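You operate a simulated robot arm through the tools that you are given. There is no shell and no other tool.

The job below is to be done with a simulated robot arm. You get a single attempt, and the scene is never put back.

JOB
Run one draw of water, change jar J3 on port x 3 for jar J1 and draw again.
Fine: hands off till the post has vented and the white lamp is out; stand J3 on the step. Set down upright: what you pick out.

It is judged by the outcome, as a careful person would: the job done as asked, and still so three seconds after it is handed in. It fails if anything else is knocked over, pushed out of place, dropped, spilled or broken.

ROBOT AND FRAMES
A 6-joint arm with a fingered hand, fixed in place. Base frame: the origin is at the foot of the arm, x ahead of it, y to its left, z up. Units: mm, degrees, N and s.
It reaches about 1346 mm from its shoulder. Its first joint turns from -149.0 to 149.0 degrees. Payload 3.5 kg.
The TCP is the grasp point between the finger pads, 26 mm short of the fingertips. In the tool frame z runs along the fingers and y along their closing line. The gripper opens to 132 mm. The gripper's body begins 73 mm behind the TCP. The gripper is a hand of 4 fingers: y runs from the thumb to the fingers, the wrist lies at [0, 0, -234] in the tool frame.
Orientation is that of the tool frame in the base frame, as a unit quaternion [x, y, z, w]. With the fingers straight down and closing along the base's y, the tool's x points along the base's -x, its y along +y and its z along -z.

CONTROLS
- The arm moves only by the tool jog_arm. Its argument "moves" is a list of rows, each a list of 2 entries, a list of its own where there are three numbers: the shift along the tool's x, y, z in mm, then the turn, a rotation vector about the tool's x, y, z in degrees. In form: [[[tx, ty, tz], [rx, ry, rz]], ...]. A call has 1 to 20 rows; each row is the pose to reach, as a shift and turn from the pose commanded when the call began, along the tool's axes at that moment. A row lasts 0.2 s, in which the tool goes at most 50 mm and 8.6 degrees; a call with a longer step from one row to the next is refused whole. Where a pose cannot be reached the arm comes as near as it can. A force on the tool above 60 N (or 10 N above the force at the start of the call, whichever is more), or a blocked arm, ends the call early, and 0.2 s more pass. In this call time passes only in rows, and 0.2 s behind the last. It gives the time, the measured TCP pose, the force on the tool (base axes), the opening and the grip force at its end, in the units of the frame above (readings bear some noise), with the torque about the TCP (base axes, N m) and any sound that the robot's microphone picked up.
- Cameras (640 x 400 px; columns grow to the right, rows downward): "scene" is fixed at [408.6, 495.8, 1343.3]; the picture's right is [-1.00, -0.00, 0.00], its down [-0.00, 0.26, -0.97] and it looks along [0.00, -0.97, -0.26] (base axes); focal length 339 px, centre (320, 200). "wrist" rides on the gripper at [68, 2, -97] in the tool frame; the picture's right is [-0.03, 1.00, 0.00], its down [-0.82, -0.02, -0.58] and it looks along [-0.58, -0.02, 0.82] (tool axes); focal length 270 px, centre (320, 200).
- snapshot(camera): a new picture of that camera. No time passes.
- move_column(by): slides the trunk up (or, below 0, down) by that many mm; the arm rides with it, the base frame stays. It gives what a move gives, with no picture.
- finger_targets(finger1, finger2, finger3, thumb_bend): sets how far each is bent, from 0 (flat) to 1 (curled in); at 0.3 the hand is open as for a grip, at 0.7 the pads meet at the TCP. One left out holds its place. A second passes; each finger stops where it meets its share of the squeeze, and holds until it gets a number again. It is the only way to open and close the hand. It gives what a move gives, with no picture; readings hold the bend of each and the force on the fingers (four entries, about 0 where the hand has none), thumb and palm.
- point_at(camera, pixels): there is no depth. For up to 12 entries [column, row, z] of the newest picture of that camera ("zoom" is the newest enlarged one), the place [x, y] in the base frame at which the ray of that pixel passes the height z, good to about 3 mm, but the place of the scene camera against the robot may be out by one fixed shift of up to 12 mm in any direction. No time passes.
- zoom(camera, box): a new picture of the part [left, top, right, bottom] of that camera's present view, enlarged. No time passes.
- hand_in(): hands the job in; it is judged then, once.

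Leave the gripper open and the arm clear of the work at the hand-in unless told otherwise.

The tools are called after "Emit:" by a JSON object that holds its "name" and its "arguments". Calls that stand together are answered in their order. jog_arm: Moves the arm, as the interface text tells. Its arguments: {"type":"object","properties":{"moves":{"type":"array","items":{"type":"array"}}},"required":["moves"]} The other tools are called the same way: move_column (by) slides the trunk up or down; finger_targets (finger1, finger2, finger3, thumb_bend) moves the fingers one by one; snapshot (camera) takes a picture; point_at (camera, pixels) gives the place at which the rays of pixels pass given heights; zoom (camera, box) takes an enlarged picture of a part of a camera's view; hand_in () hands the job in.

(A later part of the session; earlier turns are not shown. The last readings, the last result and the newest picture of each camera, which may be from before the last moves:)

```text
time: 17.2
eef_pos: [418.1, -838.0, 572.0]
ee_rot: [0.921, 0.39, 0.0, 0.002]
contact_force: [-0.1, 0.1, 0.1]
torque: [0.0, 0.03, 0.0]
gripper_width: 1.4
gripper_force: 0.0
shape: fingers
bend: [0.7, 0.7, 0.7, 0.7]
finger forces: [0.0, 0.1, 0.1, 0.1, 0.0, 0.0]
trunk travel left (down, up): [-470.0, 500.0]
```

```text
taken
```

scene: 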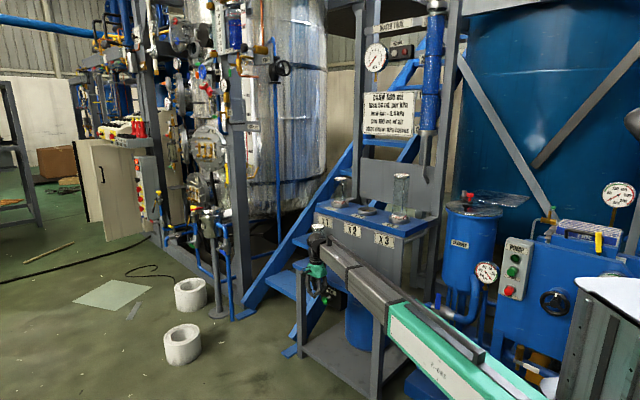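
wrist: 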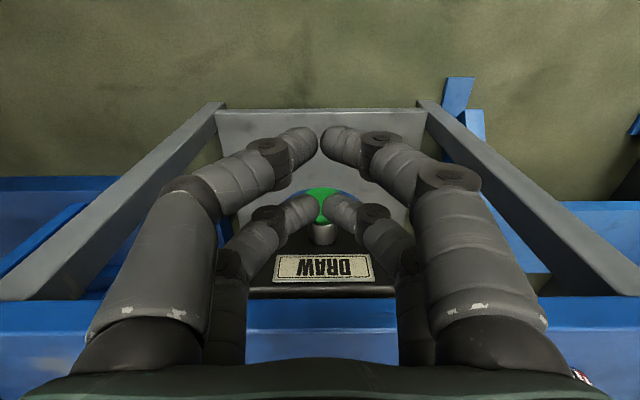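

All clear, and the button shows at (322,197) between the far finger pair. I'll lower the last 70 to bring the tips level with it.

Emit:
{"name": "move_column", "arguments": {"by": -70}}

Emit:
{"name": "snapshot", "arguments": {"camera": "wrist"}}

Emit:
{"name": "zoom", "arguments": {"camera": "scene", "box": [290, 210, 390, 320]}}

```text
time: 18.2
eef_pos: [417.5, -838.2, 502.0]
ee_rot: [0.921, 0.39, 0.0, 0.001]
contact_force: [0.5, 0.0, 0.6]
torque: [-0.03, 0.01, -0.02]
gripper_width: 1.6
gripper_force: 0.0
shape: fingers
bend: [0.7, 0.7, 0.7, 0.7]
finger forces: [0.1, 0.0, 0.1, 0.0, 0.1, 0.0]
trunk travel left (down, up): [-400.0, 570.0]
```

```text
taken
```

wrist: 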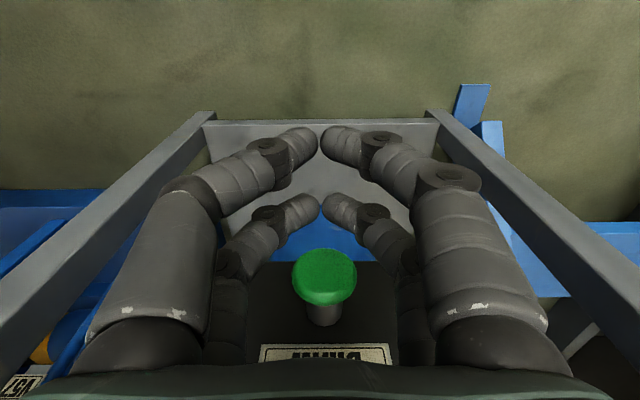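

```text
3.64 times, centred on (340, 265) of scene
```

zoom: 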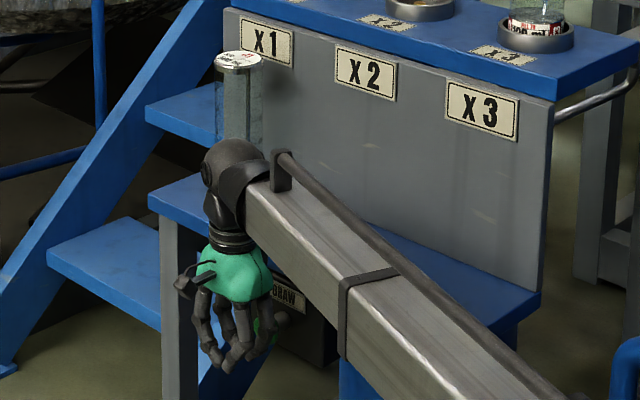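

The button head is centred at (325,277), level with the tips and about 58 mm from the TCP toward the bench. I'll approach slowly: 22 mm first, watching the force.

Emit:
{"name": "jog_arm", "arguments": {"moves": [[[-8, 0, 0], [0, 0, 0]], [[-16, 0, 0], [0, 0, 0]], [[-20, 0, 0], [0, 0, 0]]]}}

Emit:
{"name": "snapshot", "arguments": {"camera": "wrist"}}

```text
time: 19.1
eef_pos: [402.3, -852.9, 500.8]
ee_rot: [0.921, 0.391, 0.0, 0.002]
contact_force: [0.5, 0.7, 0.6]
torque: [-0.03, -0.02, 0.0]
gripper_width: 1.3
gripper_force: 0.1
shape: fingers
bend: [0.7, 0.7, 0.7, 0.7]
finger forces: [0.1, 0.0, 0.1, 0.0, 0.0, 0.1]
trunk travel left (down, up): [-400.0, 570.0]
```

```text
taken
```

wrist: 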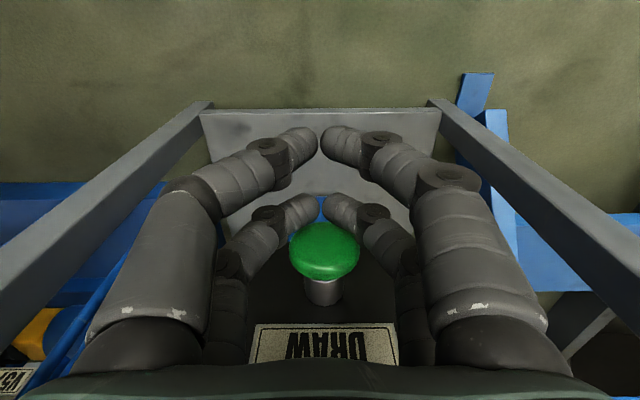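

No contact yet and the gap is small, about 8 mm. I'll go on in small steps and watch the force.

Emit:
{"name": "jog_arm", "arguments": {"moves": [[[-3, 0, 0], [0, 0, 0]], [[-6, 0, 0], [0, 0, 0]]]}}

```text
time: 19.6
eef_pos: [399.2, -856.2, 501.3]
ee_rot: [0.921, 0.391, 0.0, 0.002]
contact_force: [0.6, 1.3, -0.8]
torque: [0.0, 0.01, 0.0]
gripper_width: 1.4
gripper_force: 0.1
shape: fingers
bend: [0.7, 0.7, 0.7, 0.7]
finger forces: [0.0, 0.0, 0.5, 0.0, 0.0, 0.0]
trunk travel left (down, up): [-400.0, 570.0]
```

There's a hint of contact: one finger reads 0.5 N, and about 1.4 N is pushing outward. I'll continue 4 mm more.

Emit:
{"name": "jog_arm", "arguments": {"moves": [[[-2, 0, 0], [0, 0, 0]], [[-4, 0, 0], [0, 0, 0]]]}}

Emit:
{"name": "zoom", "arguments": {"camera": "wrist", "box": [230, 160, 410, 340]}}

```text
time: 20.2
eef_pos: [396.2, -859.3, 500.7]
ee_rot: [0.921, 0.39, -0.001, 0.002]
contact_force: [2.0, 1.9, -0.3]
torque: [0.02, -0.08, -0.02]
gripper_width: 1.4
gripper_force: 0.4
shape: fingers
bend: [0.7, 0.7, 0.7, 0.7]
finger forces: [0.1, 0.5, 1.3, 0.0, 0.1, 0.0]
trunk travel left (down, up): [-400.0, 570.0]
```

```text
2.22 times, centred on (320, 250) of wrist
```

zoom: 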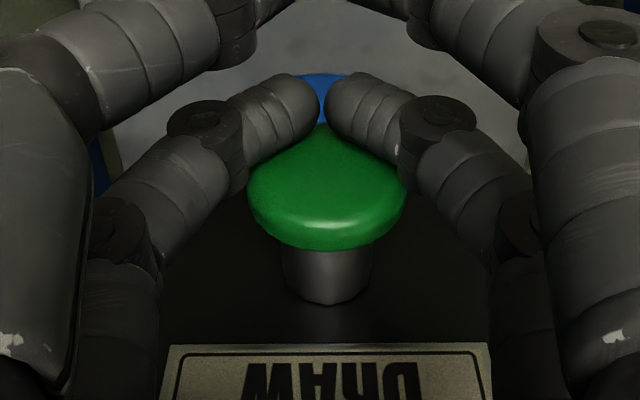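

Contact is made on the green head at about 2.8 N. I'll keep pressing in, 4 mm more.

Emit:
{"name": "jog_arm", "arguments": {"moves": [[[-2, 0, 0], [0, 0, 0]], [[-4, 0, 0], [0, 0, 0]]]}}

Emit:
{"name": "zoom", "arguments": {"camera": "scene", "box": [350, 20, 460, 90]}}

```text
time: 20.9
eef_pos: [395.2, -862.1, 501.5]
ee_rot: [0.921, 0.39, 0.0, 0.001]
contact_force: [2.7, 3.5, -0.5]
torque: [0.06, -0.07, -0.06]
gripper_width: 1.7
gripper_force: 2.8
shape: fingers
bend: [0.7, 0.7, 0.7, 0.7]
finger forces: [0.0, 1.8, 3.6, 0.0, 0.1, 0.0]
trunk travel left (down, up): [-400.0, 570.0]
heard: click
```

```text
5.71 times, centred on (405, 55) of scene
```

zoom: 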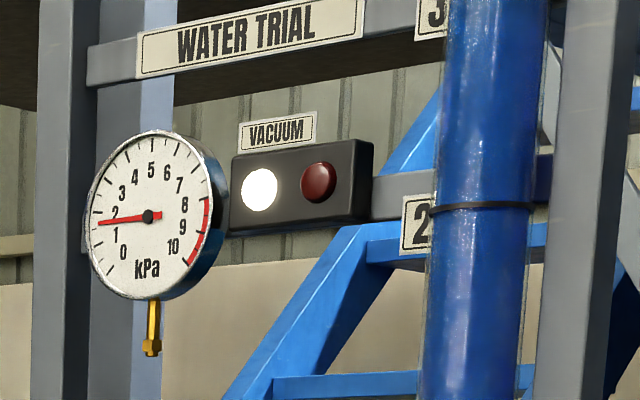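

A click was heard, the white lamp is lit and the gauge has moved to about 1.6 kPa, so the draw is running. I'll withdraw from the button straight out by 40 mm and then wait without touching anything.

Emit:
{"name": "jog_arm", "arguments": {"moves": [[[10, 0, 0], [0, 0, 0]], [[25, 0, 0], [0, 0, 0]], [[40, 0, 0], [0, 0, 0]]]}}

Emit:
{"name": "zoom", "arguments": {"camera": "scene", "box": [350, 20, 460, 90]}}

Emit:
{"name": "snapshot", "arguments": {"camera": "scene"}}

```text
time: 21.6
eef_pos: [422.0, -835.7, 501.9]
ee_rot: [0.921, 0.39, 0.0, 0.002]
contact_force: [0.4, 0.7, 0.7]
torque: [-0.01, 0.02, -0.02]
gripper_width: 1.5
gripper_force: 0.0
shape: fingers
bend: [0.7, 0.7, 0.7, 0.7]
finger forces: [0.1, 0.1, 0.0, 0.1, 0.0, 0.0]
trunk travel left (down, up): [-400.0, 570.0]
```

```text
5.71 times, centred on (405, 55) of scene
```

zoom: 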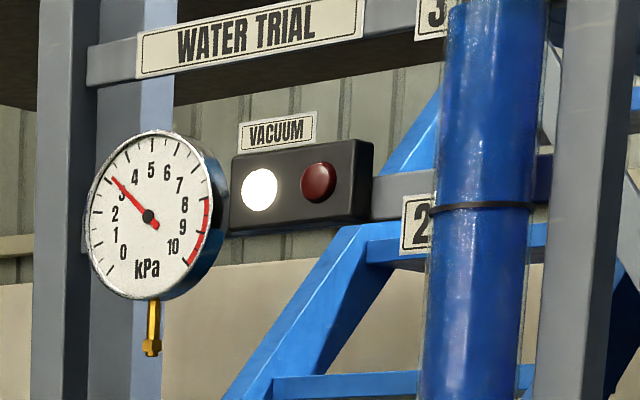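

```text
taken
```

scene: 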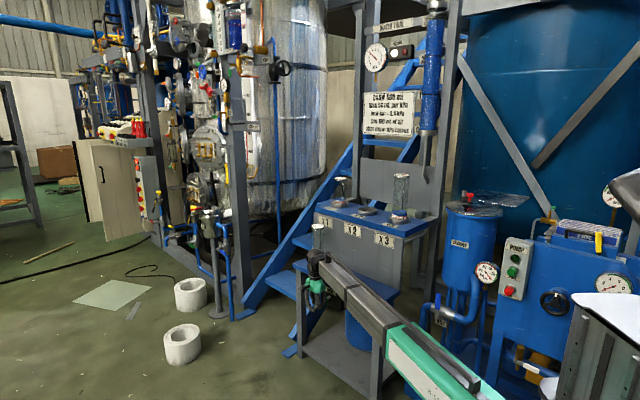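

The gauge is rising (about 3 kPa) and the lamp is lit. While the draw runs I'll keep away from the jars and only raise the column straight up in clear air in front of the bench.

Emit:
{"name": "move_column", "arguments": {"by": 570}}

Emit:
{"name": "zoom", "arguments": {"camera": "scene", "box": [350, 20, 460, 90]}}

Emit:
{"name": "zoom", "arguments": {"camera": "scene", "box": [310, 160, 430, 235]}}

```text
refused: 570 is not a number from -400 to 400
```

```text
5.71 times, centred on (405, 55) of scene
```

zoom: 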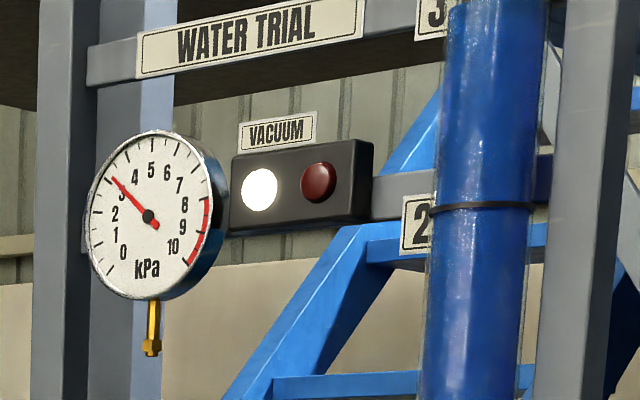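

```text
5.33 times, centred on (370, 198) of scene
```

zoom: 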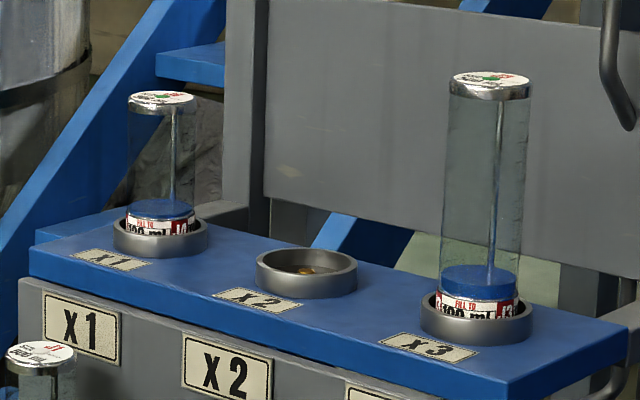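

The limit is 400 per call. Blue water is rising in both J4 and J3. I'll raise by 400 in clear air.

Emit:
{"name": "move_column", "arguments": {"by": 400}}

Emit:
{"name": "zoom", "arguments": {"camera": "scene", "box": [350, 20, 460, 90]}}

Emit:
{"name": "zoom", "arguments": {"camera": "scene", "box": [310, 160, 430, 235]}}

```text
time: 25.5
eef_pos: [423.1, -834.6, 900.3]
ee_rot: [0.921, 0.389, 0.0, 0.003]
contact_force: [0.0, 0.3, -0.6]
torque: [-0.01, 0.0, 0.01]
gripper_width: 1.7
gripper_force: 0.0
shape: fingers
bend: [0.7, 0.7, 0.7, 0.7]
finger forces: [0.1, 0.1, 0.1, 0.1, 0.1, 0.0]
trunk travel left (down, up): [-800.0, 170.0]
```

```text
5.71 times, centred on (405, 55) of scene
```

zoom: 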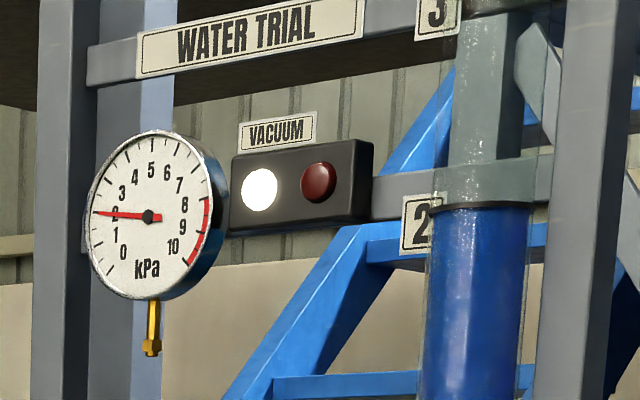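

```text
5.33 times, centred on (370, 198) of scene
```

zoom: 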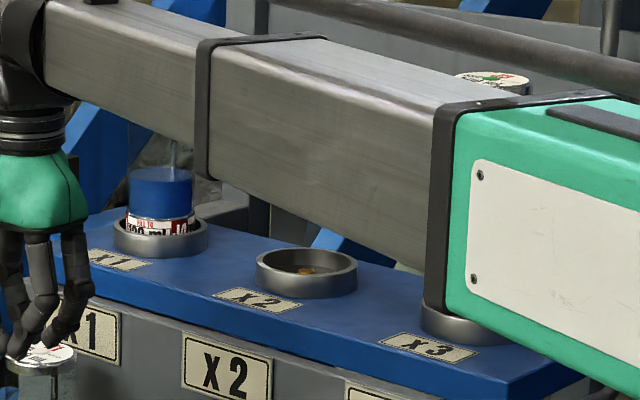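

The gauge has come back to about 2 kPa and the white lamp is still on. I'll raise the last 170, open the hand, and keep waiting.

Emit:
{"name": "move_column", "arguments": {"by": 170}}

Emit:
{"name": "finger_targets", "arguments": {"finger1": 0.3, "finger2": 0.3, "finger3": 0.3, "thumb_bend": 0.3}}

Emit:
{"name": "zoom", "arguments": {"camera": "scene", "box": [350, 20, 460, 90]}}

Emit:
{"name": "zoom", "arguments": {"camera": "scene", "box": [310, 160, 430, 235]}}

Emit:
{"name": "snapshot", "arguments": {"camera": "wrist"}}

```text
time: 27.4
eef_pos: [422.1, -835.3, 1071.2]
ee_rot: [0.921, 0.39, 0.0, 0.002]
contact_force: [0.7, 0.5, 0.4]
torque: [0.02, 0.03, 0.01]
gripper_width: 1.5
gripper_force: 0.1
shape: fingers
bend: [0.7, 0.7, 0.7, 0.7]
finger forces: [0.1, 0.0, 0.0, 0.0, 0.0, 0.0]
trunk travel left (down, up): [-970.0, 0.0]
```

```text
time: 28.4
eef_pos: [423.3, -834.4, 1072.3]
ee_rot: [0.921, 0.39, 0.001, 0.002]
contact_force: [-0.5, 0.3, -0.6]
torque: [0.01, 0.03, -0.01]
gripper_width: 132.4
gripper_force: 0.1
shape: fingers
bend: [0.3, 0.3, 0.3, 0.3]
finger forces: [0.0, 0.1, 0.0, 0.0, 0.1, 0.0]
trunk travel left (down, up): [-970.0, 0.0]
```

```text
5.71 times, centred on (405, 55) of scene
```

zoom: 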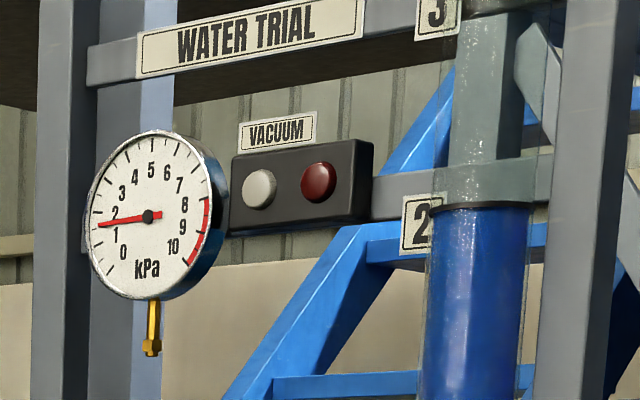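

```text
5.33 times, centred on (370, 198) of scene
```

zoom: 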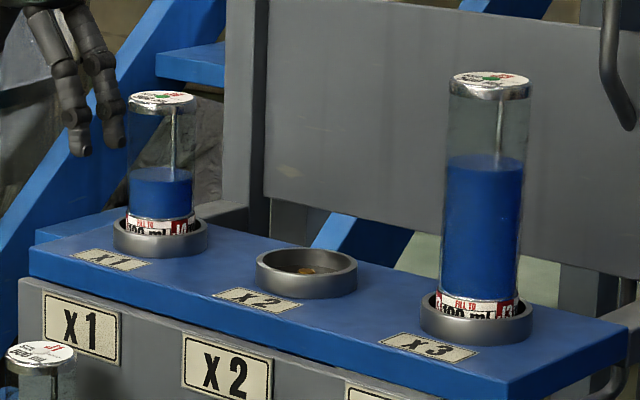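

```text
taken
```

wrist: 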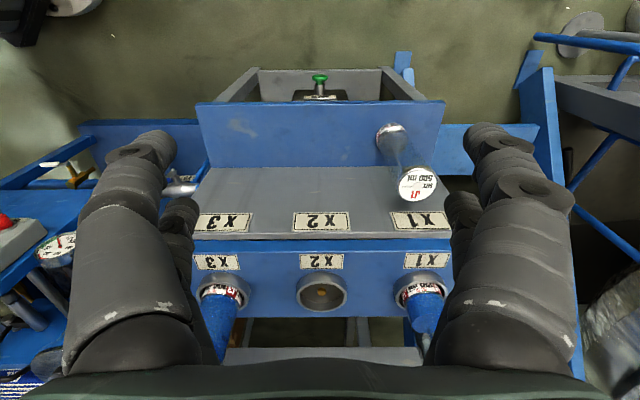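

The white lamp is out and the gauge is down to about 1.6 kPa. J3 is over half full. I'll wait about two seconds more, without moving, to make sure the needle is steady and venting is done.

Emit:
{"name": "jog_arm", "arguments": {"moves": [[[0, 0, 0], [0, 0, 0]], [[0, 0, 0], [0, 0, 0]], [[0, 0, 0], [0, 0, 0]], [[0, 0, 0], [0, 0, 0]], [[0, 0, 0], [0, 0, 0]], [[0, 0, 0], [0, 0, 0]], [[0, 0, 0], [0, 0, 0]], [[0, 0, 0], [0, 0, 0]], [[0, 0, 0], [0, 0, 0]], [[0, 0, 0], [0, 0, 0]]]}}

Emit:
{"name": "zoom", "arguments": {"camera": "scene", "box": [350, 20, 460, 90]}}

Emit:
{"name": "zoom", "arguments": {"camera": "scene", "box": [370, 165, 430, 230]}}

Emit:
{"name": "zoom", "arguments": {"camera": "wrist", "box": [180, 90, 460, 340]}}

```text
time: 30.6
eef_pos: [422.7, -835.5, 1071.5]
ee_rot: [0.921, 0.39, 0.0, 0.001]
contact_force: [0.2, 0.1, 0.2]
torque: [0.0, -0.01, -0.02]
gripper_width: 132.3
gripper_force: 0.1
shape: fingers
bend: [0.3, 0.3, 0.3, 0.3]
finger forces: [0.0, 0.0, 0.0, 0.0, 0.0, 0.0]
trunk travel left (down, up): [-970.0, 0.0]
```

```text
5.71 times, centred on (405, 55) of scene
```

zoom: 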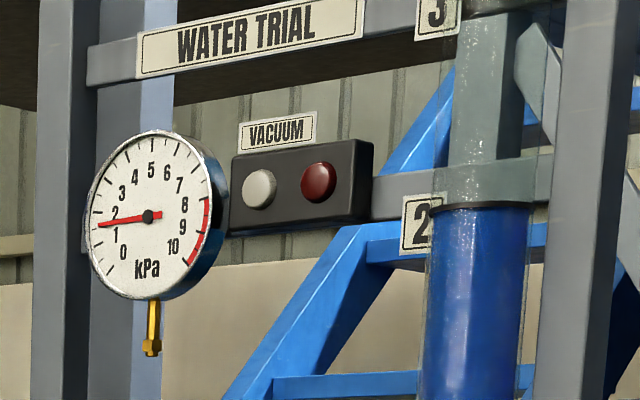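

```text
6.15 times, centred on (400, 198) of scene
```

zoom: 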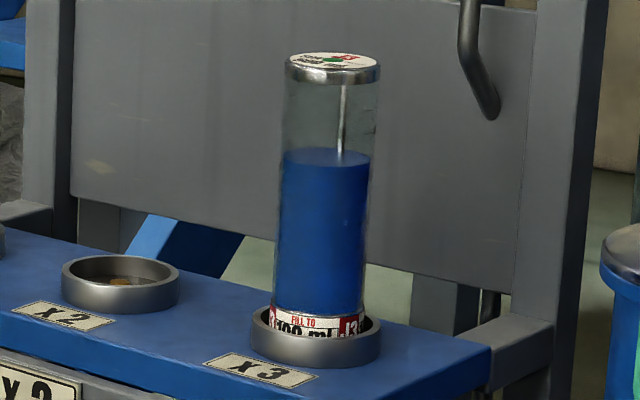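

```text
1.60 times, centred on (320, 215) of wrist
```

zoom: 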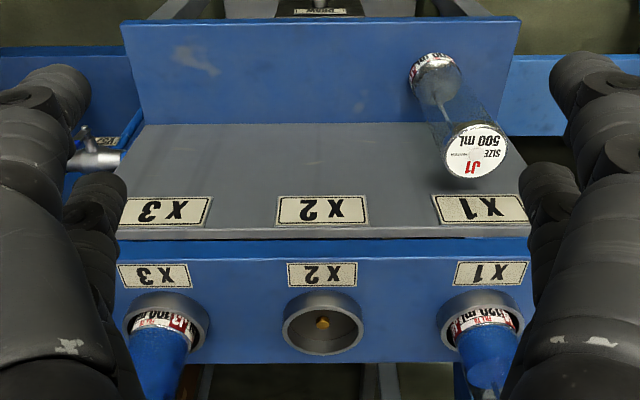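

The needle is steady at about 1.6 kPa and the lamp is out. The lid of J3 now shows a greenish mark, so I'll look closer at it before touching anything.

Emit:
{"name": "zoom", "arguments": {"camera": "scene", "box": [386, 165, 414, 183]}}

Emit:
{"name": "zoom", "arguments": {"camera": "scene", "box": [326, 170, 354, 188]}}

Emit:
{"name": "zoom", "arguments": {"camera": "wrist", "box": [385, 155, 445, 215]}}

Emit:
{"name": "point_at", "arguments": {"camera": "scene", "pixels": [[402, 175, 1060], [402, 175, 1050], [402, 175, 1040], [399.7, 218, 850], [399.7, 218, 865]]}}

Emit:
{"name": "point_at", "arguments": {"camera": "wrist", "pixels": [[222, 291, 862], [222, 291, 850], [321, 291, 862], [417, 291, 862], [418, 184, 789], [391, 134, 577], [391, 134, 590]]}}

```text
16.00 times, centred on (400, 174) of scene
```

zoom: 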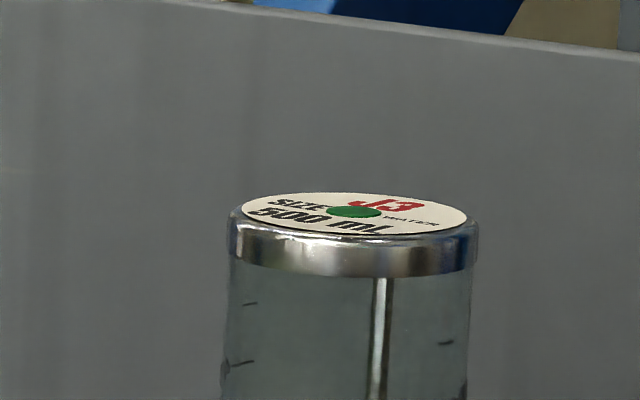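

```text
16.00 times, centred on (340, 179) of scene
```

zoom: 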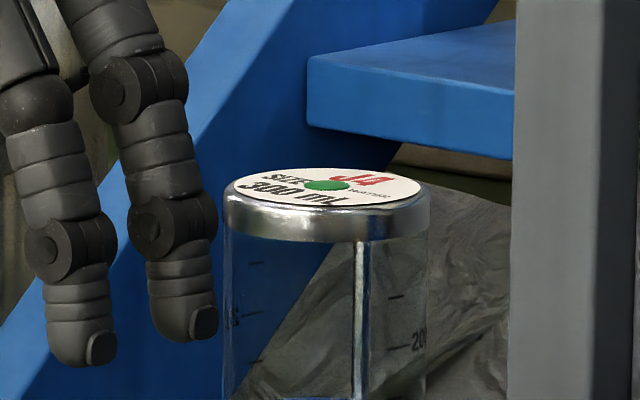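

```text
6.67 times, centred on (415, 185) of wrist
```

zoom: 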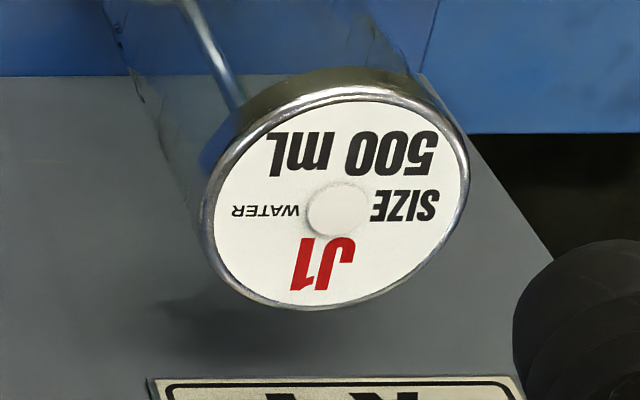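

```text
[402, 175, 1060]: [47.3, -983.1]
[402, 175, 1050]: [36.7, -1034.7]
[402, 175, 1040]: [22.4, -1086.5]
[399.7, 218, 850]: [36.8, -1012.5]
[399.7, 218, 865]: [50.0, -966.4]
```

```text
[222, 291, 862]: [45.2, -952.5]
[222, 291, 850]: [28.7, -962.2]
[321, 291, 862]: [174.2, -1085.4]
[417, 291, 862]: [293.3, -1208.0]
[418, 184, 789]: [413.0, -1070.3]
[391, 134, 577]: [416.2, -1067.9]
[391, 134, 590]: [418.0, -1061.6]
```

The green dots show on the two drawn jars (J3 and J4), while J1's is still white. The lamp is out and the needle is steady, so I can handle J3 now. I'll move at full height to a place about 160 mm in front of J3, keeping the same orientation, to look at it squarely.

Emit:
{"name": "jog_arm", "arguments": {"moves": [[[-30, -32, 0], [0, 0, 0]], [[-62, -63, 0], [0, 0, 0]], [[-95, -94, 0], [0, 0, 0]], [[-128, -125, 0], [0, 0, 0]], [[-162, -156, 0], [0, 0, 0]], [[-194, -187, 0], [0, 0, 0]]]}}

Emit:
{"name": "snapshot", "arguments": {"camera": "wrist"}}

Emit:
{"name": "snapshot", "arguments": {"camera": "scene"}}

```text
time: 32.0
eef_pos: [154.3, -843.9, 1071.7]
ee_rot: [0.921, 0.39, 0.0, 0.002]
contact_force: [0.2, -0.5, -1.0]
torque: [0.0, 0.0, 0.02]
gripper_width: 132.7
gripper_force: 0.2
shape: fingers
bend: [0.3, 0.3, 0.3, 0.3]
finger forces: [0.0, 0.1, 0.0, 0.0, 0.0, 0.0]
trunk travel left (down, up): [-970.0, 0.0]
```

```text
taken
```

wrist: 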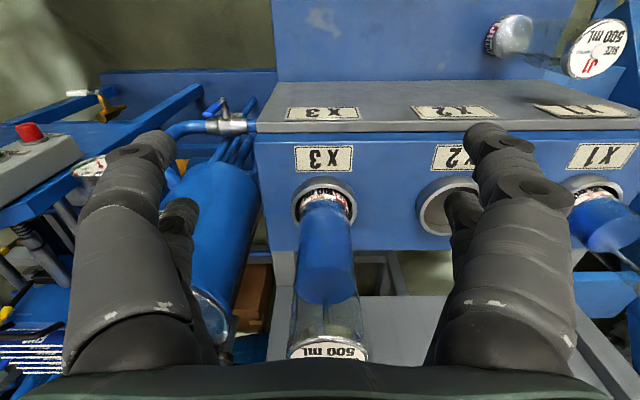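

```text
taken
```

scene: 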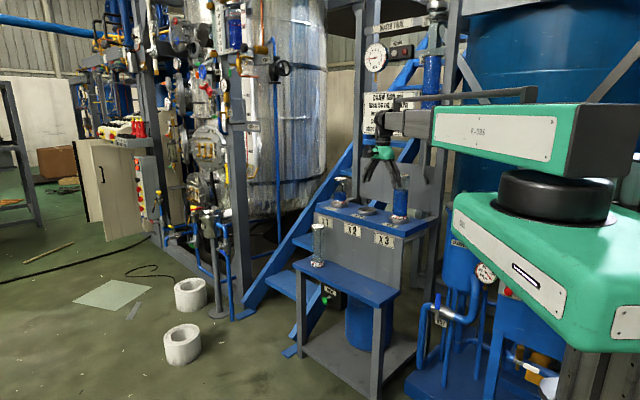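

J3 is now straight ahead, with its ring at about (324,197) and its lid at (328,350). I'll zoom for precise ring and lid pixels.

Emit:
{"name": "zoom", "arguments": {"camera": "wrist", "box": [260, 140, 400, 240]}}

Emit:
{"name": "zoom", "arguments": {"camera": "wrist", "box": [260, 280, 400, 380]}}

Emit:
{"name": "point_at", "arguments": {"camera": "wrist", "pixels": [[324, 197, 840], [324, 197, 850], [324, 197, 862], [324, 197, 880], [328, 350, 1040], [328, 350, 1050], [328, 350, 1060]]}}

```text
4.00 times, centred on (330, 190) of wrist
```

zoom: 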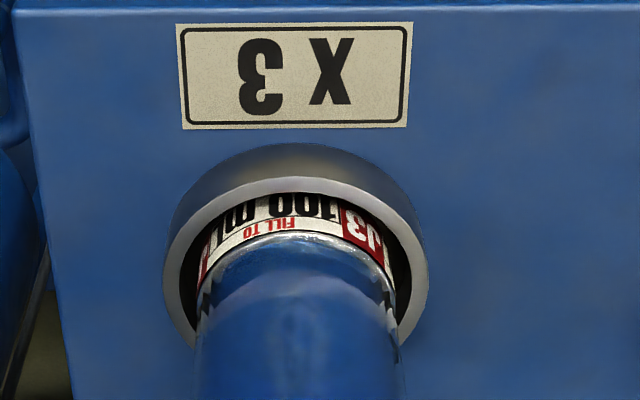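

```text
4.00 times, centred on (330, 330) of wrist
```

zoom: 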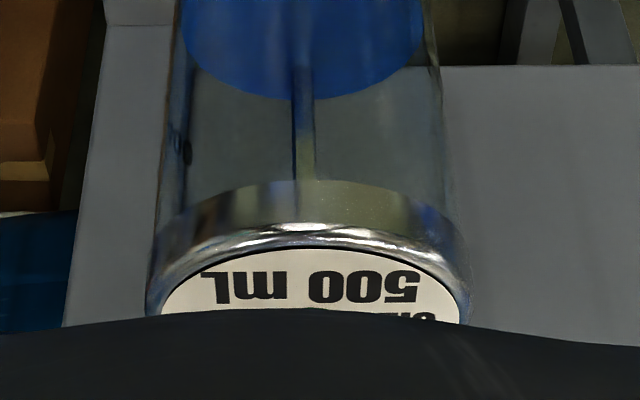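

```text
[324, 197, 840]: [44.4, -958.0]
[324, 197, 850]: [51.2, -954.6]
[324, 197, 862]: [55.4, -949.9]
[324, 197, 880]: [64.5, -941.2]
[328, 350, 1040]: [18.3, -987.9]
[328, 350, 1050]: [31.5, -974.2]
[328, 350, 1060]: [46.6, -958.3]
```

J3's ring rim works out at z≈858 and its lid at z≈1055. The jar centre is about 171 mm straight ahead along -x of the tool, with no sideways offset. The open finger pairs (132 mm) will straddle the ~70 mm jar. I'll approach 110 mm first.

Emit:
{"name": "jog_arm", "arguments": {"moves": [[[-30, 0, 0], [0, 0, 0]], [[-60, 0, 0], [0, 0, 0]], [[-90, 0, 0], [0, 0, 0]], [[-110, 0, 0], [0, 0, 0]]]}}

Emit:
{"name": "snapshot", "arguments": {"camera": "wrist"}}

Emit:
{"name": "zoom", "arguments": {"camera": "scene", "box": [340, 90, 450, 230]}}

```text
time: 33.0
eef_pos: [77.5, -924.2, 1071.8]
ee_rot: [0.921, 0.39, 0.001, 0.002]
contact_force: [-0.8, 0.5, 0.3]
torque: [0.01, -0.01, -0.02]
gripper_width: 132.7
gripper_force: 0.0
shape: fingers
bend: [0.3, 0.3, 0.3, 0.3]
finger forces: [0.1, 0.0, 0.0, 0.0, 0.1, 0.1]
trunk travel left (down, up): [-970.0, 0.0]
```

```text
taken
```

wrist: 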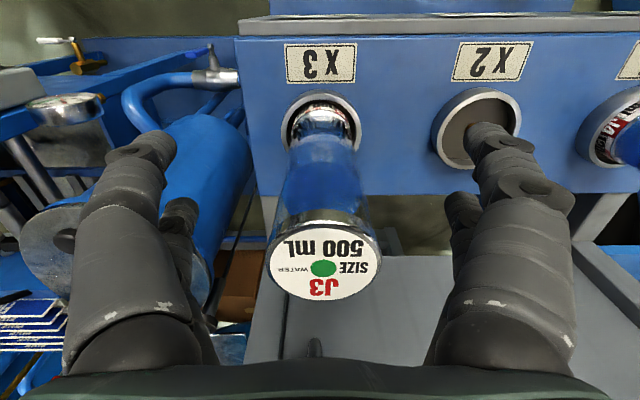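

```text
2.86 times, centred on (395, 160) of scene
```

zoom: 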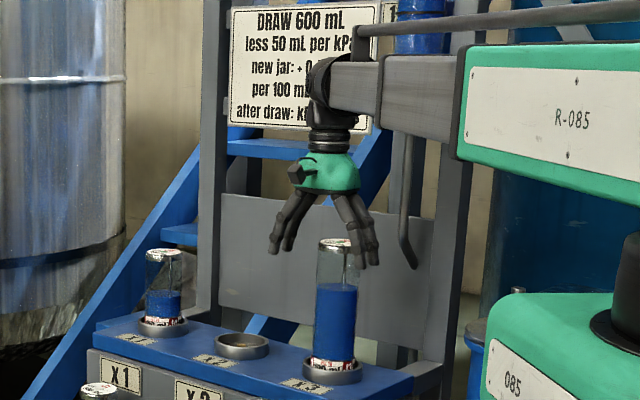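

J3's lid is sharp now at (323,265), about 117 px wide. I'll zoom and query positions for a consistent centre estimate.

Emit:
{"name": "zoom", "arguments": {"camera": "wrist", "box": [250, 80, 400, 174]}}

Emit:
{"name": "zoom", "arguments": {"camera": "wrist", "box": [250, 200, 400, 310]}}

Emit:
{"name": "point_at", "arguments": {"camera": "wrist", "pixels": [[323, 268, 1050], [323, 268, 1055], [323, 268, 1060], [265, 262, 1055], [382, 262, 1055], [321, 125, 840], [321, 125, 858], [321, 125, 870], [321, 125, 890], [320, 200, 900], [320, 200, 800]]}}

```text
4.26 times, centred on (325, 127) of wrist
```

zoom: 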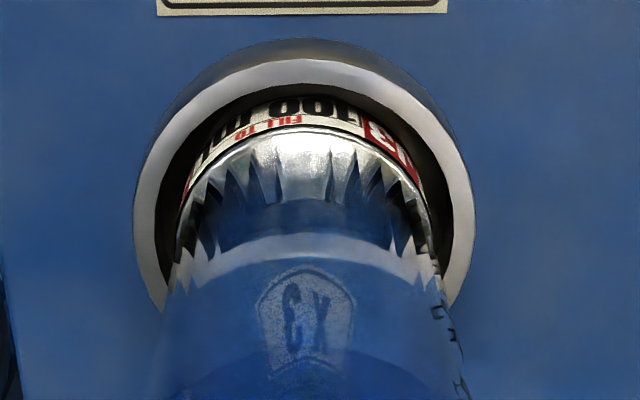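

```text
3.64 times, centred on (325, 255) of wrist
```

zoom: 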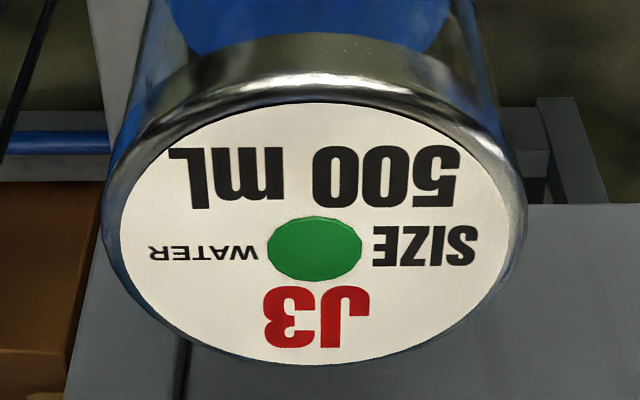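

```text
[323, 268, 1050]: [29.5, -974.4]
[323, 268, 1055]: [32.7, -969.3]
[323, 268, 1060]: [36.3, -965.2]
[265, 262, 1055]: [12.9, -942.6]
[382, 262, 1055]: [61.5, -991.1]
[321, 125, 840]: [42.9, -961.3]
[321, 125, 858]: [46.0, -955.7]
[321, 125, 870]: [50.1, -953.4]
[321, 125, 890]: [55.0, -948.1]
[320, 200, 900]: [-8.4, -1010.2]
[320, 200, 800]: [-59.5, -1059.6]
```

Estimates put the jar axis 50–60 mm ahead, centred sideways. I'll move 45 mm more, straddling the lid, and check again.

Emit:
{"name": "jog_arm", "arguments": {"moves": [[[-15, 0, 0], [0, 0, 0]], [[-30, 0, 0], [0, 0, 0]], [[-45, 0, 0], [0, 0, 0]]]}}

Emit:
{"name": "snapshot", "arguments": {"camera": "wrist"}}

Emit:
{"name": "zoom", "arguments": {"camera": "scene", "box": [360, 130, 440, 230]}}

```text
time: 33.8
eef_pos: [45.7, -955.0, 1071.1]
ee_rot: [0.92, 0.391, 0.0, 0.002]
contact_force: [0.4, 0.0, 0.3]
torque: [0.0, 0.01, -0.02]
gripper_width: 132.8
gripper_force: 0.0
shape: fingers
bend: [0.3, 0.3, 0.3, 0.3]
finger forces: [0.0, 0.0, 0.1, 0.1, 0.1, 0.0]
trunk travel left (down, up): [-970.0, 0.0]
```

```text
taken
```

wrist: 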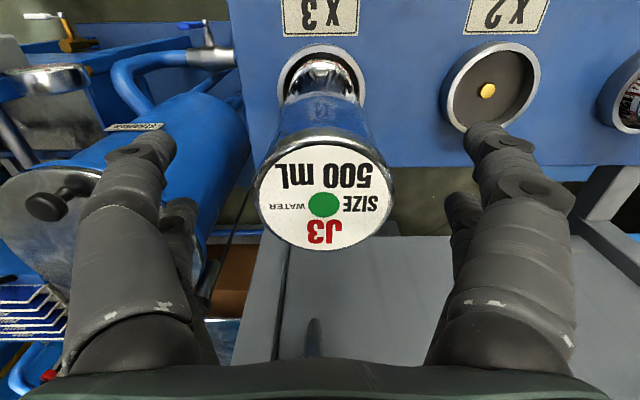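

```text
4.00 times, centred on (400, 180) of scene
```

zoom: 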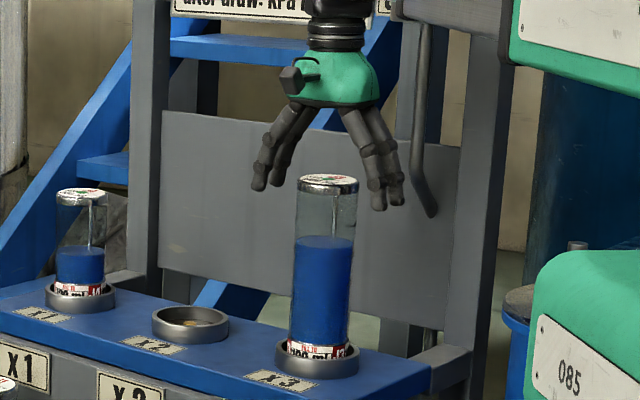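

The lid centre is now at (323,204), which puts the jar axis about 7 mm further ahead and the lid top at z≈1065. I'll move 7 mm and then lower the column by 56 so the pads sit on the upper glass, with the palm still clear of the lid.

Emit:
{"name": "jog_arm", "arguments": {"moves": [[[-7, 0, 0], [0, 0, 0]]]}}

Emit:
{"name": "move_column", "arguments": {"by": -56}}

Emit:
{"name": "snapshot", "arguments": {"camera": "wrist"}}

Emit:
{"name": "zoom", "arguments": {"camera": "scene", "box": [360, 130, 440, 230]}}

```text
time: 34.2
eef_pos: [40.8, -961.6, 1070.3]
ee_rot: [0.921, 0.39, -0.001, 0.003]
contact_force: [1.8, -0.1, 0.9]
torque: [0.0, 0.02, 0.0]
gripper_width: 132.7
gripper_force: 0.1
shape: fingers
bend: [0.3, 0.3, 0.3, 0.3]
finger forces: [0.0, 0.0, 0.0, 0.0, 0.0, 0.1]
trunk travel left (down, up): [-970.0, 0.0]
```

```text
time: 35.2
eef_pos: [41.3, -960.7, 1014.4]
ee_rot: [0.921, 0.39, -0.001, 0.002]
contact_force: [0.4, 0.8, 0.5]
torque: [-0.02, 0.0, -0.03]
gripper_width: 132.6
gripper_force: 0.0
shape: fingers
bend: [0.3, 0.3, 0.3, 0.3]
finger forces: [0.0, 0.0, 0.0, 0.0, 0.1, 0.0]
trunk travel left (down, up): [-914.0, 56.0]
```

```text
taken
```

wrist: 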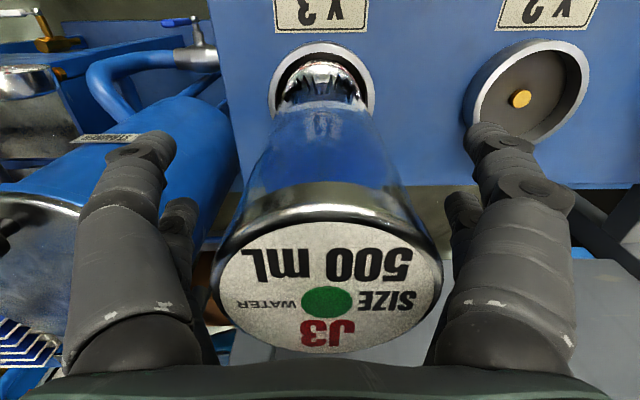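

```text
4.00 times, centred on (400, 180) of scene
```

zoom: 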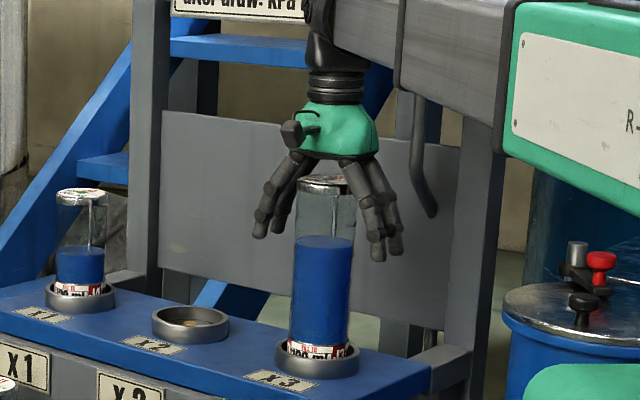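

The jar axis is now within 2 mm of the hand's centre, and the palm is about 20 mm above the lid. I'll close all four fingers evenly on the glass.

Emit:
{"name": "finger_targets", "arguments": {"finger1": 0.6, "finger2": 0.6, "finger3": 0.6, "thumb_bend": 0.6}}

Emit:
{"name": "snapshot", "arguments": {"camera": "wrist"}}

Emit:
{"name": "zoom", "arguments": {"camera": "scene", "box": [360, 130, 440, 230]}}

```text
time: 36.2
eef_pos: [40.9, -960.7, 1015.7]
ee_rot: [0.921, 0.39, 0.0, 0.002]
contact_force: [0.5, -1.0, -0.1]
torque: [0.06, 0.03, -0.03]
gripper_width: 53.3
gripper_force: 9.9
shape: fingers
bend: [0.53, 0.53, 0.54, 0.57]
finger forces: [5.0, 5.5, 3.7, 0.1, 5.6, 0.1]
trunk travel left (down, up): [-914.0, 56.0]
```

```text
taken
```

wrist: 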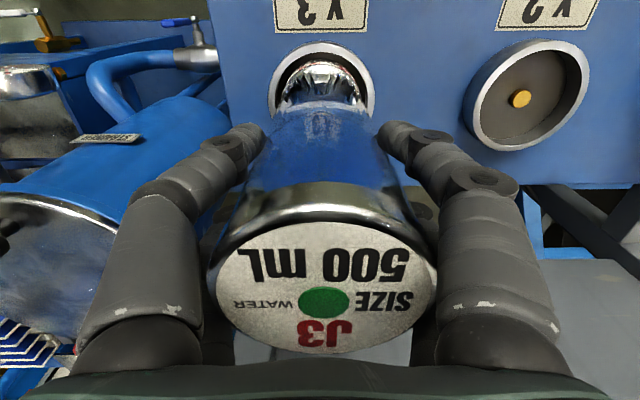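

```text
4.00 times, centred on (400, 180) of scene
```

zoom: 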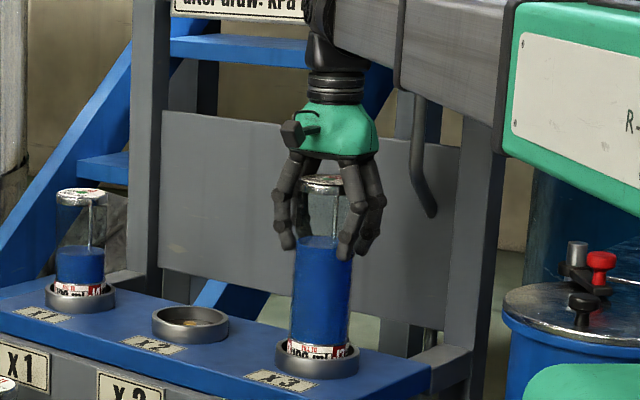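

The grip holds at about 10 N with all four fingers in contact. I'll firm it slightly with a higher target and see whether the squeeze rises moderately.

Emit:
{"name": "finger_targets", "arguments": {"finger1": 0.68, "finger2": 0.68, "finger3": 0.68, "thumb_bend": 0.68}}

```text
time: 37.2
eef_pos: [41.1, -960.2, 1016.5]
ee_rot: [0.921, 0.39, -0.001, 0.001]
contact_force: [-2.6, 1.2, 0.4]
torque: [0.22, 0.2, 0.0]
gripper_width: 52.2
gripper_force: 18.4
shape: fingers
bend: [0.53, 0.53, 0.55, 0.6]
finger forces: [8.4, 9.8, 6.0, 0.1, 12.7, 0.1]
trunk travel left (down, up): [-914.0, 56.0]
```

The grip is 18 N with only a small side load. I'll lift gently, 15 mm first.

Emit:
{"name": "move_column", "arguments": {"by": 15}}

Emit:
{"name": "zoom", "arguments": {"camera": "scene", "box": [360, 130, 440, 230]}}

```text
time: 37.8
eef_pos: [41.1, -960.4, 1030.7]
ee_rot: [0.921, 0.389, 0.0, 0.001]
contact_force: [0.2, -0.6, -6.5]
torque: [0.02, 0.03, -0.03]
gripper_width: 52.3
gripper_force: 18.3
shape: fingers
bend: [0.53, 0.53, 0.56, 0.6]
finger forces: [8.7, 10.0, 5.6, 0.1, 11.9, 0.2]
trunk travel left (down, up): [-929.0, 41.0]
```

```text
4.00 times, centred on (400, 180) of scene
```

zoom: 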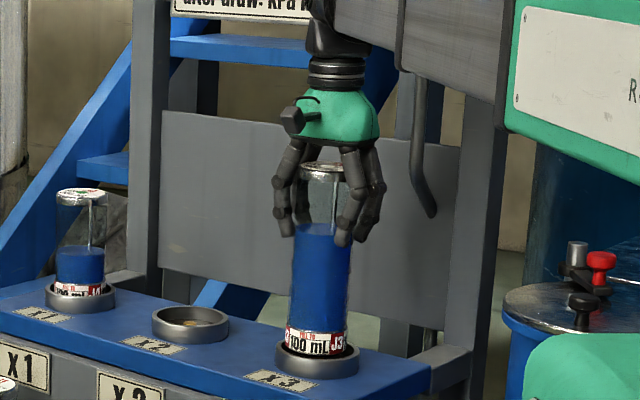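

J3 lifts cleanly: 6.5 N load, upright, no slip. I'll lift to the top, 41 mm more, clear of the ring.

Emit:
{"name": "move_column", "arguments": {"by": 41}}

Emit:
{"name": "zoom", "arguments": {"camera": "scene", "box": [360, 130, 440, 230]}}

Emit:
{"name": "snapshot", "arguments": {"camera": "wrist"}}

```text
time: 38.6
eef_pos: [41.2, -961.4, 1071.0]
ee_rot: [0.921, 0.39, 0.0, 0.0]
contact_force: [-0.3, 0.4, -6.1]
torque: [0.02, 0.02, -0.02]
gripper_width: 52.1
gripper_force: 18.2
shape: fingers
bend: [0.53, 0.53, 0.56, 0.6]
finger forces: [8.7, 9.8, 5.7, 0.0, 11.9, 0.0]
trunk travel left (down, up): [-970.0, 0.0]
```

```text
4.00 times, centred on (400, 180) of scene
```

zoom: 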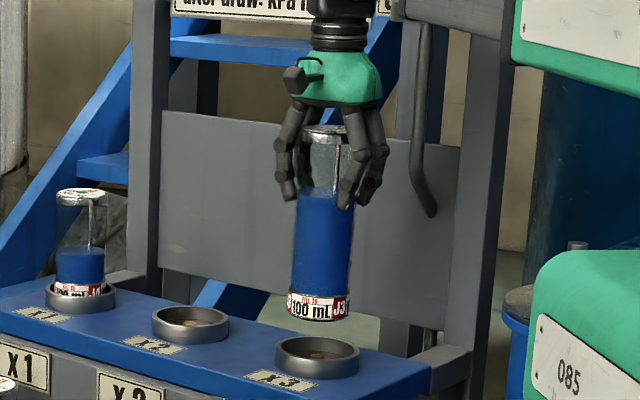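

```text
taken
```

wrist: 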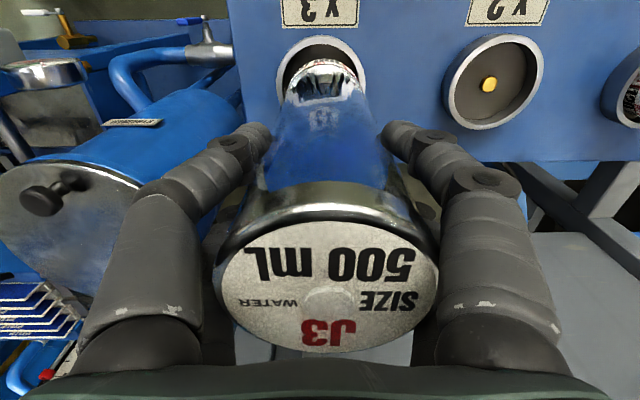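

J3 is clear of the ring and its lid dot has gone white again now it's off the port. I'll carry it gently at full height straight out from the bench and slightly along it, to above the right part of the step, target about (212,-857).

Emit:
{"name": "jog_arm", "arguments": {"moves": [[[10, 0, 0], [0, 0, 0]], [[26, 2, 0], [0, 0, 0]], [[46, 6, 0], [0, 0, 0]], [[68, 12, 0], [0, 0, 0]], [[90, 19, 0], [0, 0, 0]], [[112, 27, 0], [0, 0, 0]], [[134, 35, 0], [0, 0, 0]], [[156, 42, 0], [0, 0, 0]], [[174, 47, 0], [0, 0, 0]], [[187, 50, 0], [0, 0, 0]], [[193, 51, 0], [0, 0, 0]]]}}

Emit:
{"name": "snapshot", "arguments": {"camera": "wrist"}}

Emit:
{"name": "snapshot", "arguments": {"camera": "scene"}}

```text
time: 41.0
eef_pos: [213.2, -855.7, 1069.7]
ee_rot: [0.921, 0.39, 0.0, 0.002]
contact_force: [-0.4, -0.7, -6.2]
torque: [0.02, 0.02, -0.03]
gripper_width: 52.2
gripper_force: 18.2
shape: fingers
bend: [0.53, 0.53, 0.56, 0.6]
finger forces: [8.8, 10.1, 5.5, 0.0, 11.9, 0.0]
trunk travel left (down, up): [-970.0, 0.0]
```

```text
taken
```

wrist: 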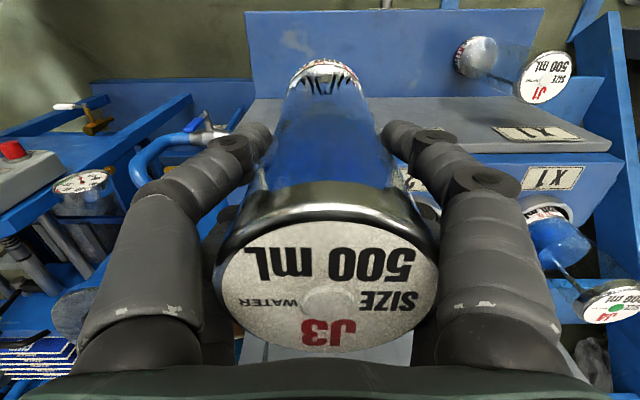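

```text
taken
```

scene: 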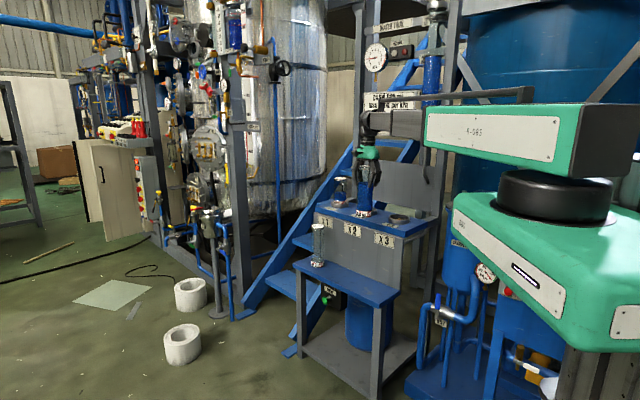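

J3 hangs upright over the step area. I'll verify the step's edges from here before lowering.

Emit:
{"name": "point_at", "arguments": {"camera": "wrist", "pixels": [[246, 13, 577], [544, 10, 577], [262, 98, 577], [470, 98, 577], [545, 77, 780], [481, 55, 580], [246, 13, 590]]}}

Emit:
{"name": "move_column", "arguments": {"by": -200}}

Emit:
{"name": "snapshot", "arguments": {"camera": "wrist"}}

Emit:
{"name": "snapshot", "arguments": {"camera": "scene"}}

```text
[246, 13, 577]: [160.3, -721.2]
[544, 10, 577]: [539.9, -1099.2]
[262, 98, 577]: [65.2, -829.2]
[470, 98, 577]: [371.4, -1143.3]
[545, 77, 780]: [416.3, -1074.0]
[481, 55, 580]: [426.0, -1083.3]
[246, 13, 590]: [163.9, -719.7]
```

```text
time: 43.2
eef_pos: [211.9, -855.3, 871.2]
ee_rot: [0.921, 0.39, -0.001, 0.001]
contact_force: [0.1, 0.0, -6.1]
torque: [0.0, 0.02, 0.0]
gripper_width: 52.1
gripper_force: 18.2
shape: fingers
bend: [0.53, 0.53, 0.56, 0.6]
finger forces: [9.0, 10.1, 5.6, 0.0, 11.9, 0.1]
trunk travel left (down, up): [-770.0, 200.0]
```

```text
taken
```

wrist: 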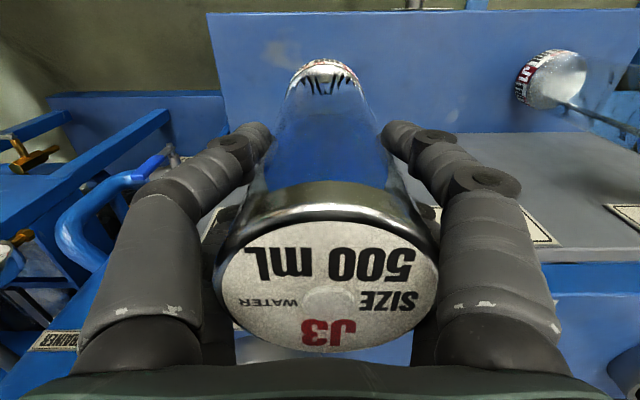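

```text
taken
```

scene: 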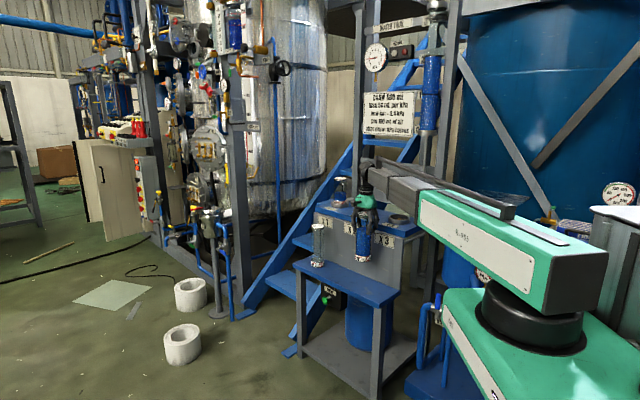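

J3 is above the step at about 65 mm behind its front edge and 130 mm from its right end. I'll lower another 110.

Emit:
{"name": "move_column", "arguments": {"by": -110}}

Emit:
{"name": "zoom", "arguments": {"camera": "scene", "box": [300, 190, 430, 320]}}

Emit:
{"name": "snapshot", "arguments": {"camera": "wrist"}}

```text
time: 44.6
eef_pos: [212.9, -856.3, 760.8]
ee_rot: [0.921, 0.39, 0.0, 0.001]
contact_force: [0.6, 0.6, -6.6]
torque: [0.01, 0.01, -0.02]
gripper_width: 52.1
gripper_force: 18.2
shape: fingers
bend: [0.53, 0.53, 0.56, 0.6]
finger forces: [8.9, 10.1, 5.6, 0.0, 12.0, 0.1]
trunk travel left (down, up): [-660.0, 310.0]
```

```text
3.08 times, centred on (365, 255) of scene
```

zoom: 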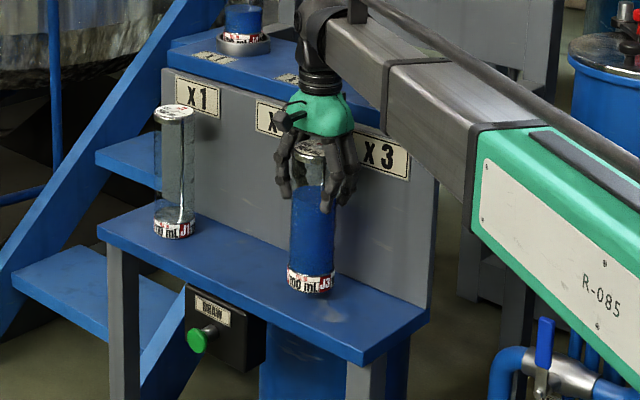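

```text
taken
```

wrist: 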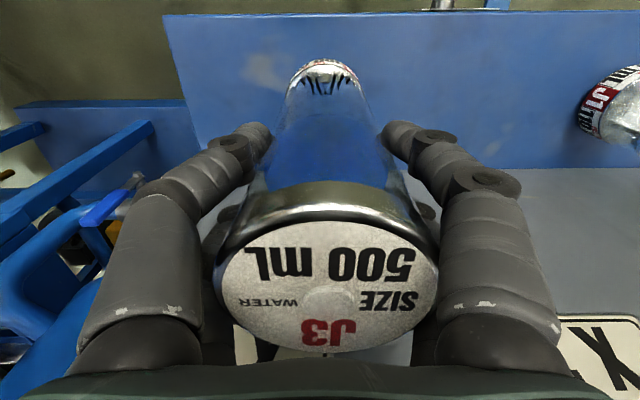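

J3 is just above the step. I'll lower in small steps now, watching for the 6.5 N load to come off.

Emit:
{"name": "move_column", "arguments": {"by": -16}}

Emit:
{"name": "zoom", "arguments": {"camera": "scene", "box": [330, 230, 400, 310]}}

```text
time: 45.3
eef_pos: [211.8, -855.6, 744.3]
ee_rot: [0.921, 0.39, 0.0, 0.001]
contact_force: [0.6, 0.0, -4.8]
torque: [-0.01, 0.02, 0.01]
gripper_width: 51.9
gripper_force: 18.3
shape: fingers
bend: [0.53, 0.53, 0.56, 0.6]
finger forces: [8.9, 10.1, 5.7, 0.1, 11.9, 0.0]
trunk travel left (down, up): [-644.0, 326.0]
```

```text
5.00 times, centred on (365, 270) of scene
```

zoom: 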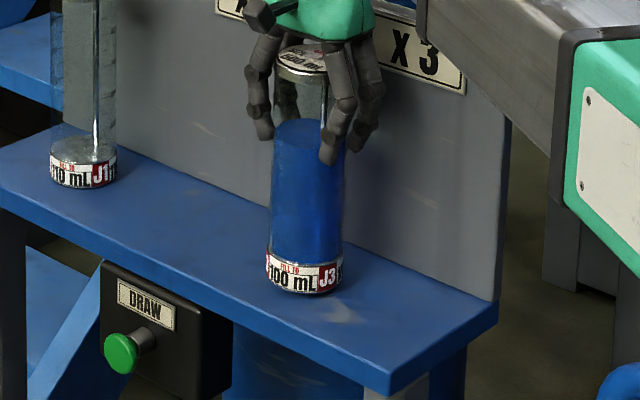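

The load reads -4.8 N, so it may be near contact. I'll lower 3 mm more.

Emit:
{"name": "move_column", "arguments": {"by": -3}}

```text
time: 45.8
eef_pos: [212.3, -855.3, 740.8]
ee_rot: [0.921, 0.39, -0.001, 0.001]
contact_force: [-0.8, -0.5, -6.0]
torque: [-0.01, -0.01, 0.03]
gripper_width: 52.0
gripper_force: 18.7
shape: fingers
bend: [0.53, 0.53, 0.56, 0.6]
finger forces: [8.9, 10.1, 5.5, 0.0, 11.9, 0.0]
trunk travel left (down, up): [-641.0, 329.0]
```

Still hanging freely at -6.0 N. I'll lower 4 mm more.

Emit:
{"name": "move_column", "arguments": {"by": -4}}

```text
time: 46.3
eef_pos: [212.5, -855.8, 739.4]
ee_rot: [0.921, 0.39, 0.0, 0.003]
contact_force: [1.1, -0.8, 8.3]
torque: [0.06, 0.09, 0.04]
gripper_width: 52.2
gripper_force: 20.0
shape: fingers
bend: [0.53, 0.53, 0.56, 0.61]
finger forces: [10.3, 11.9, 5.9, 0.0, 12.4, 0.1]
trunk travel left (down, up): [-637.0, 333.0]
```

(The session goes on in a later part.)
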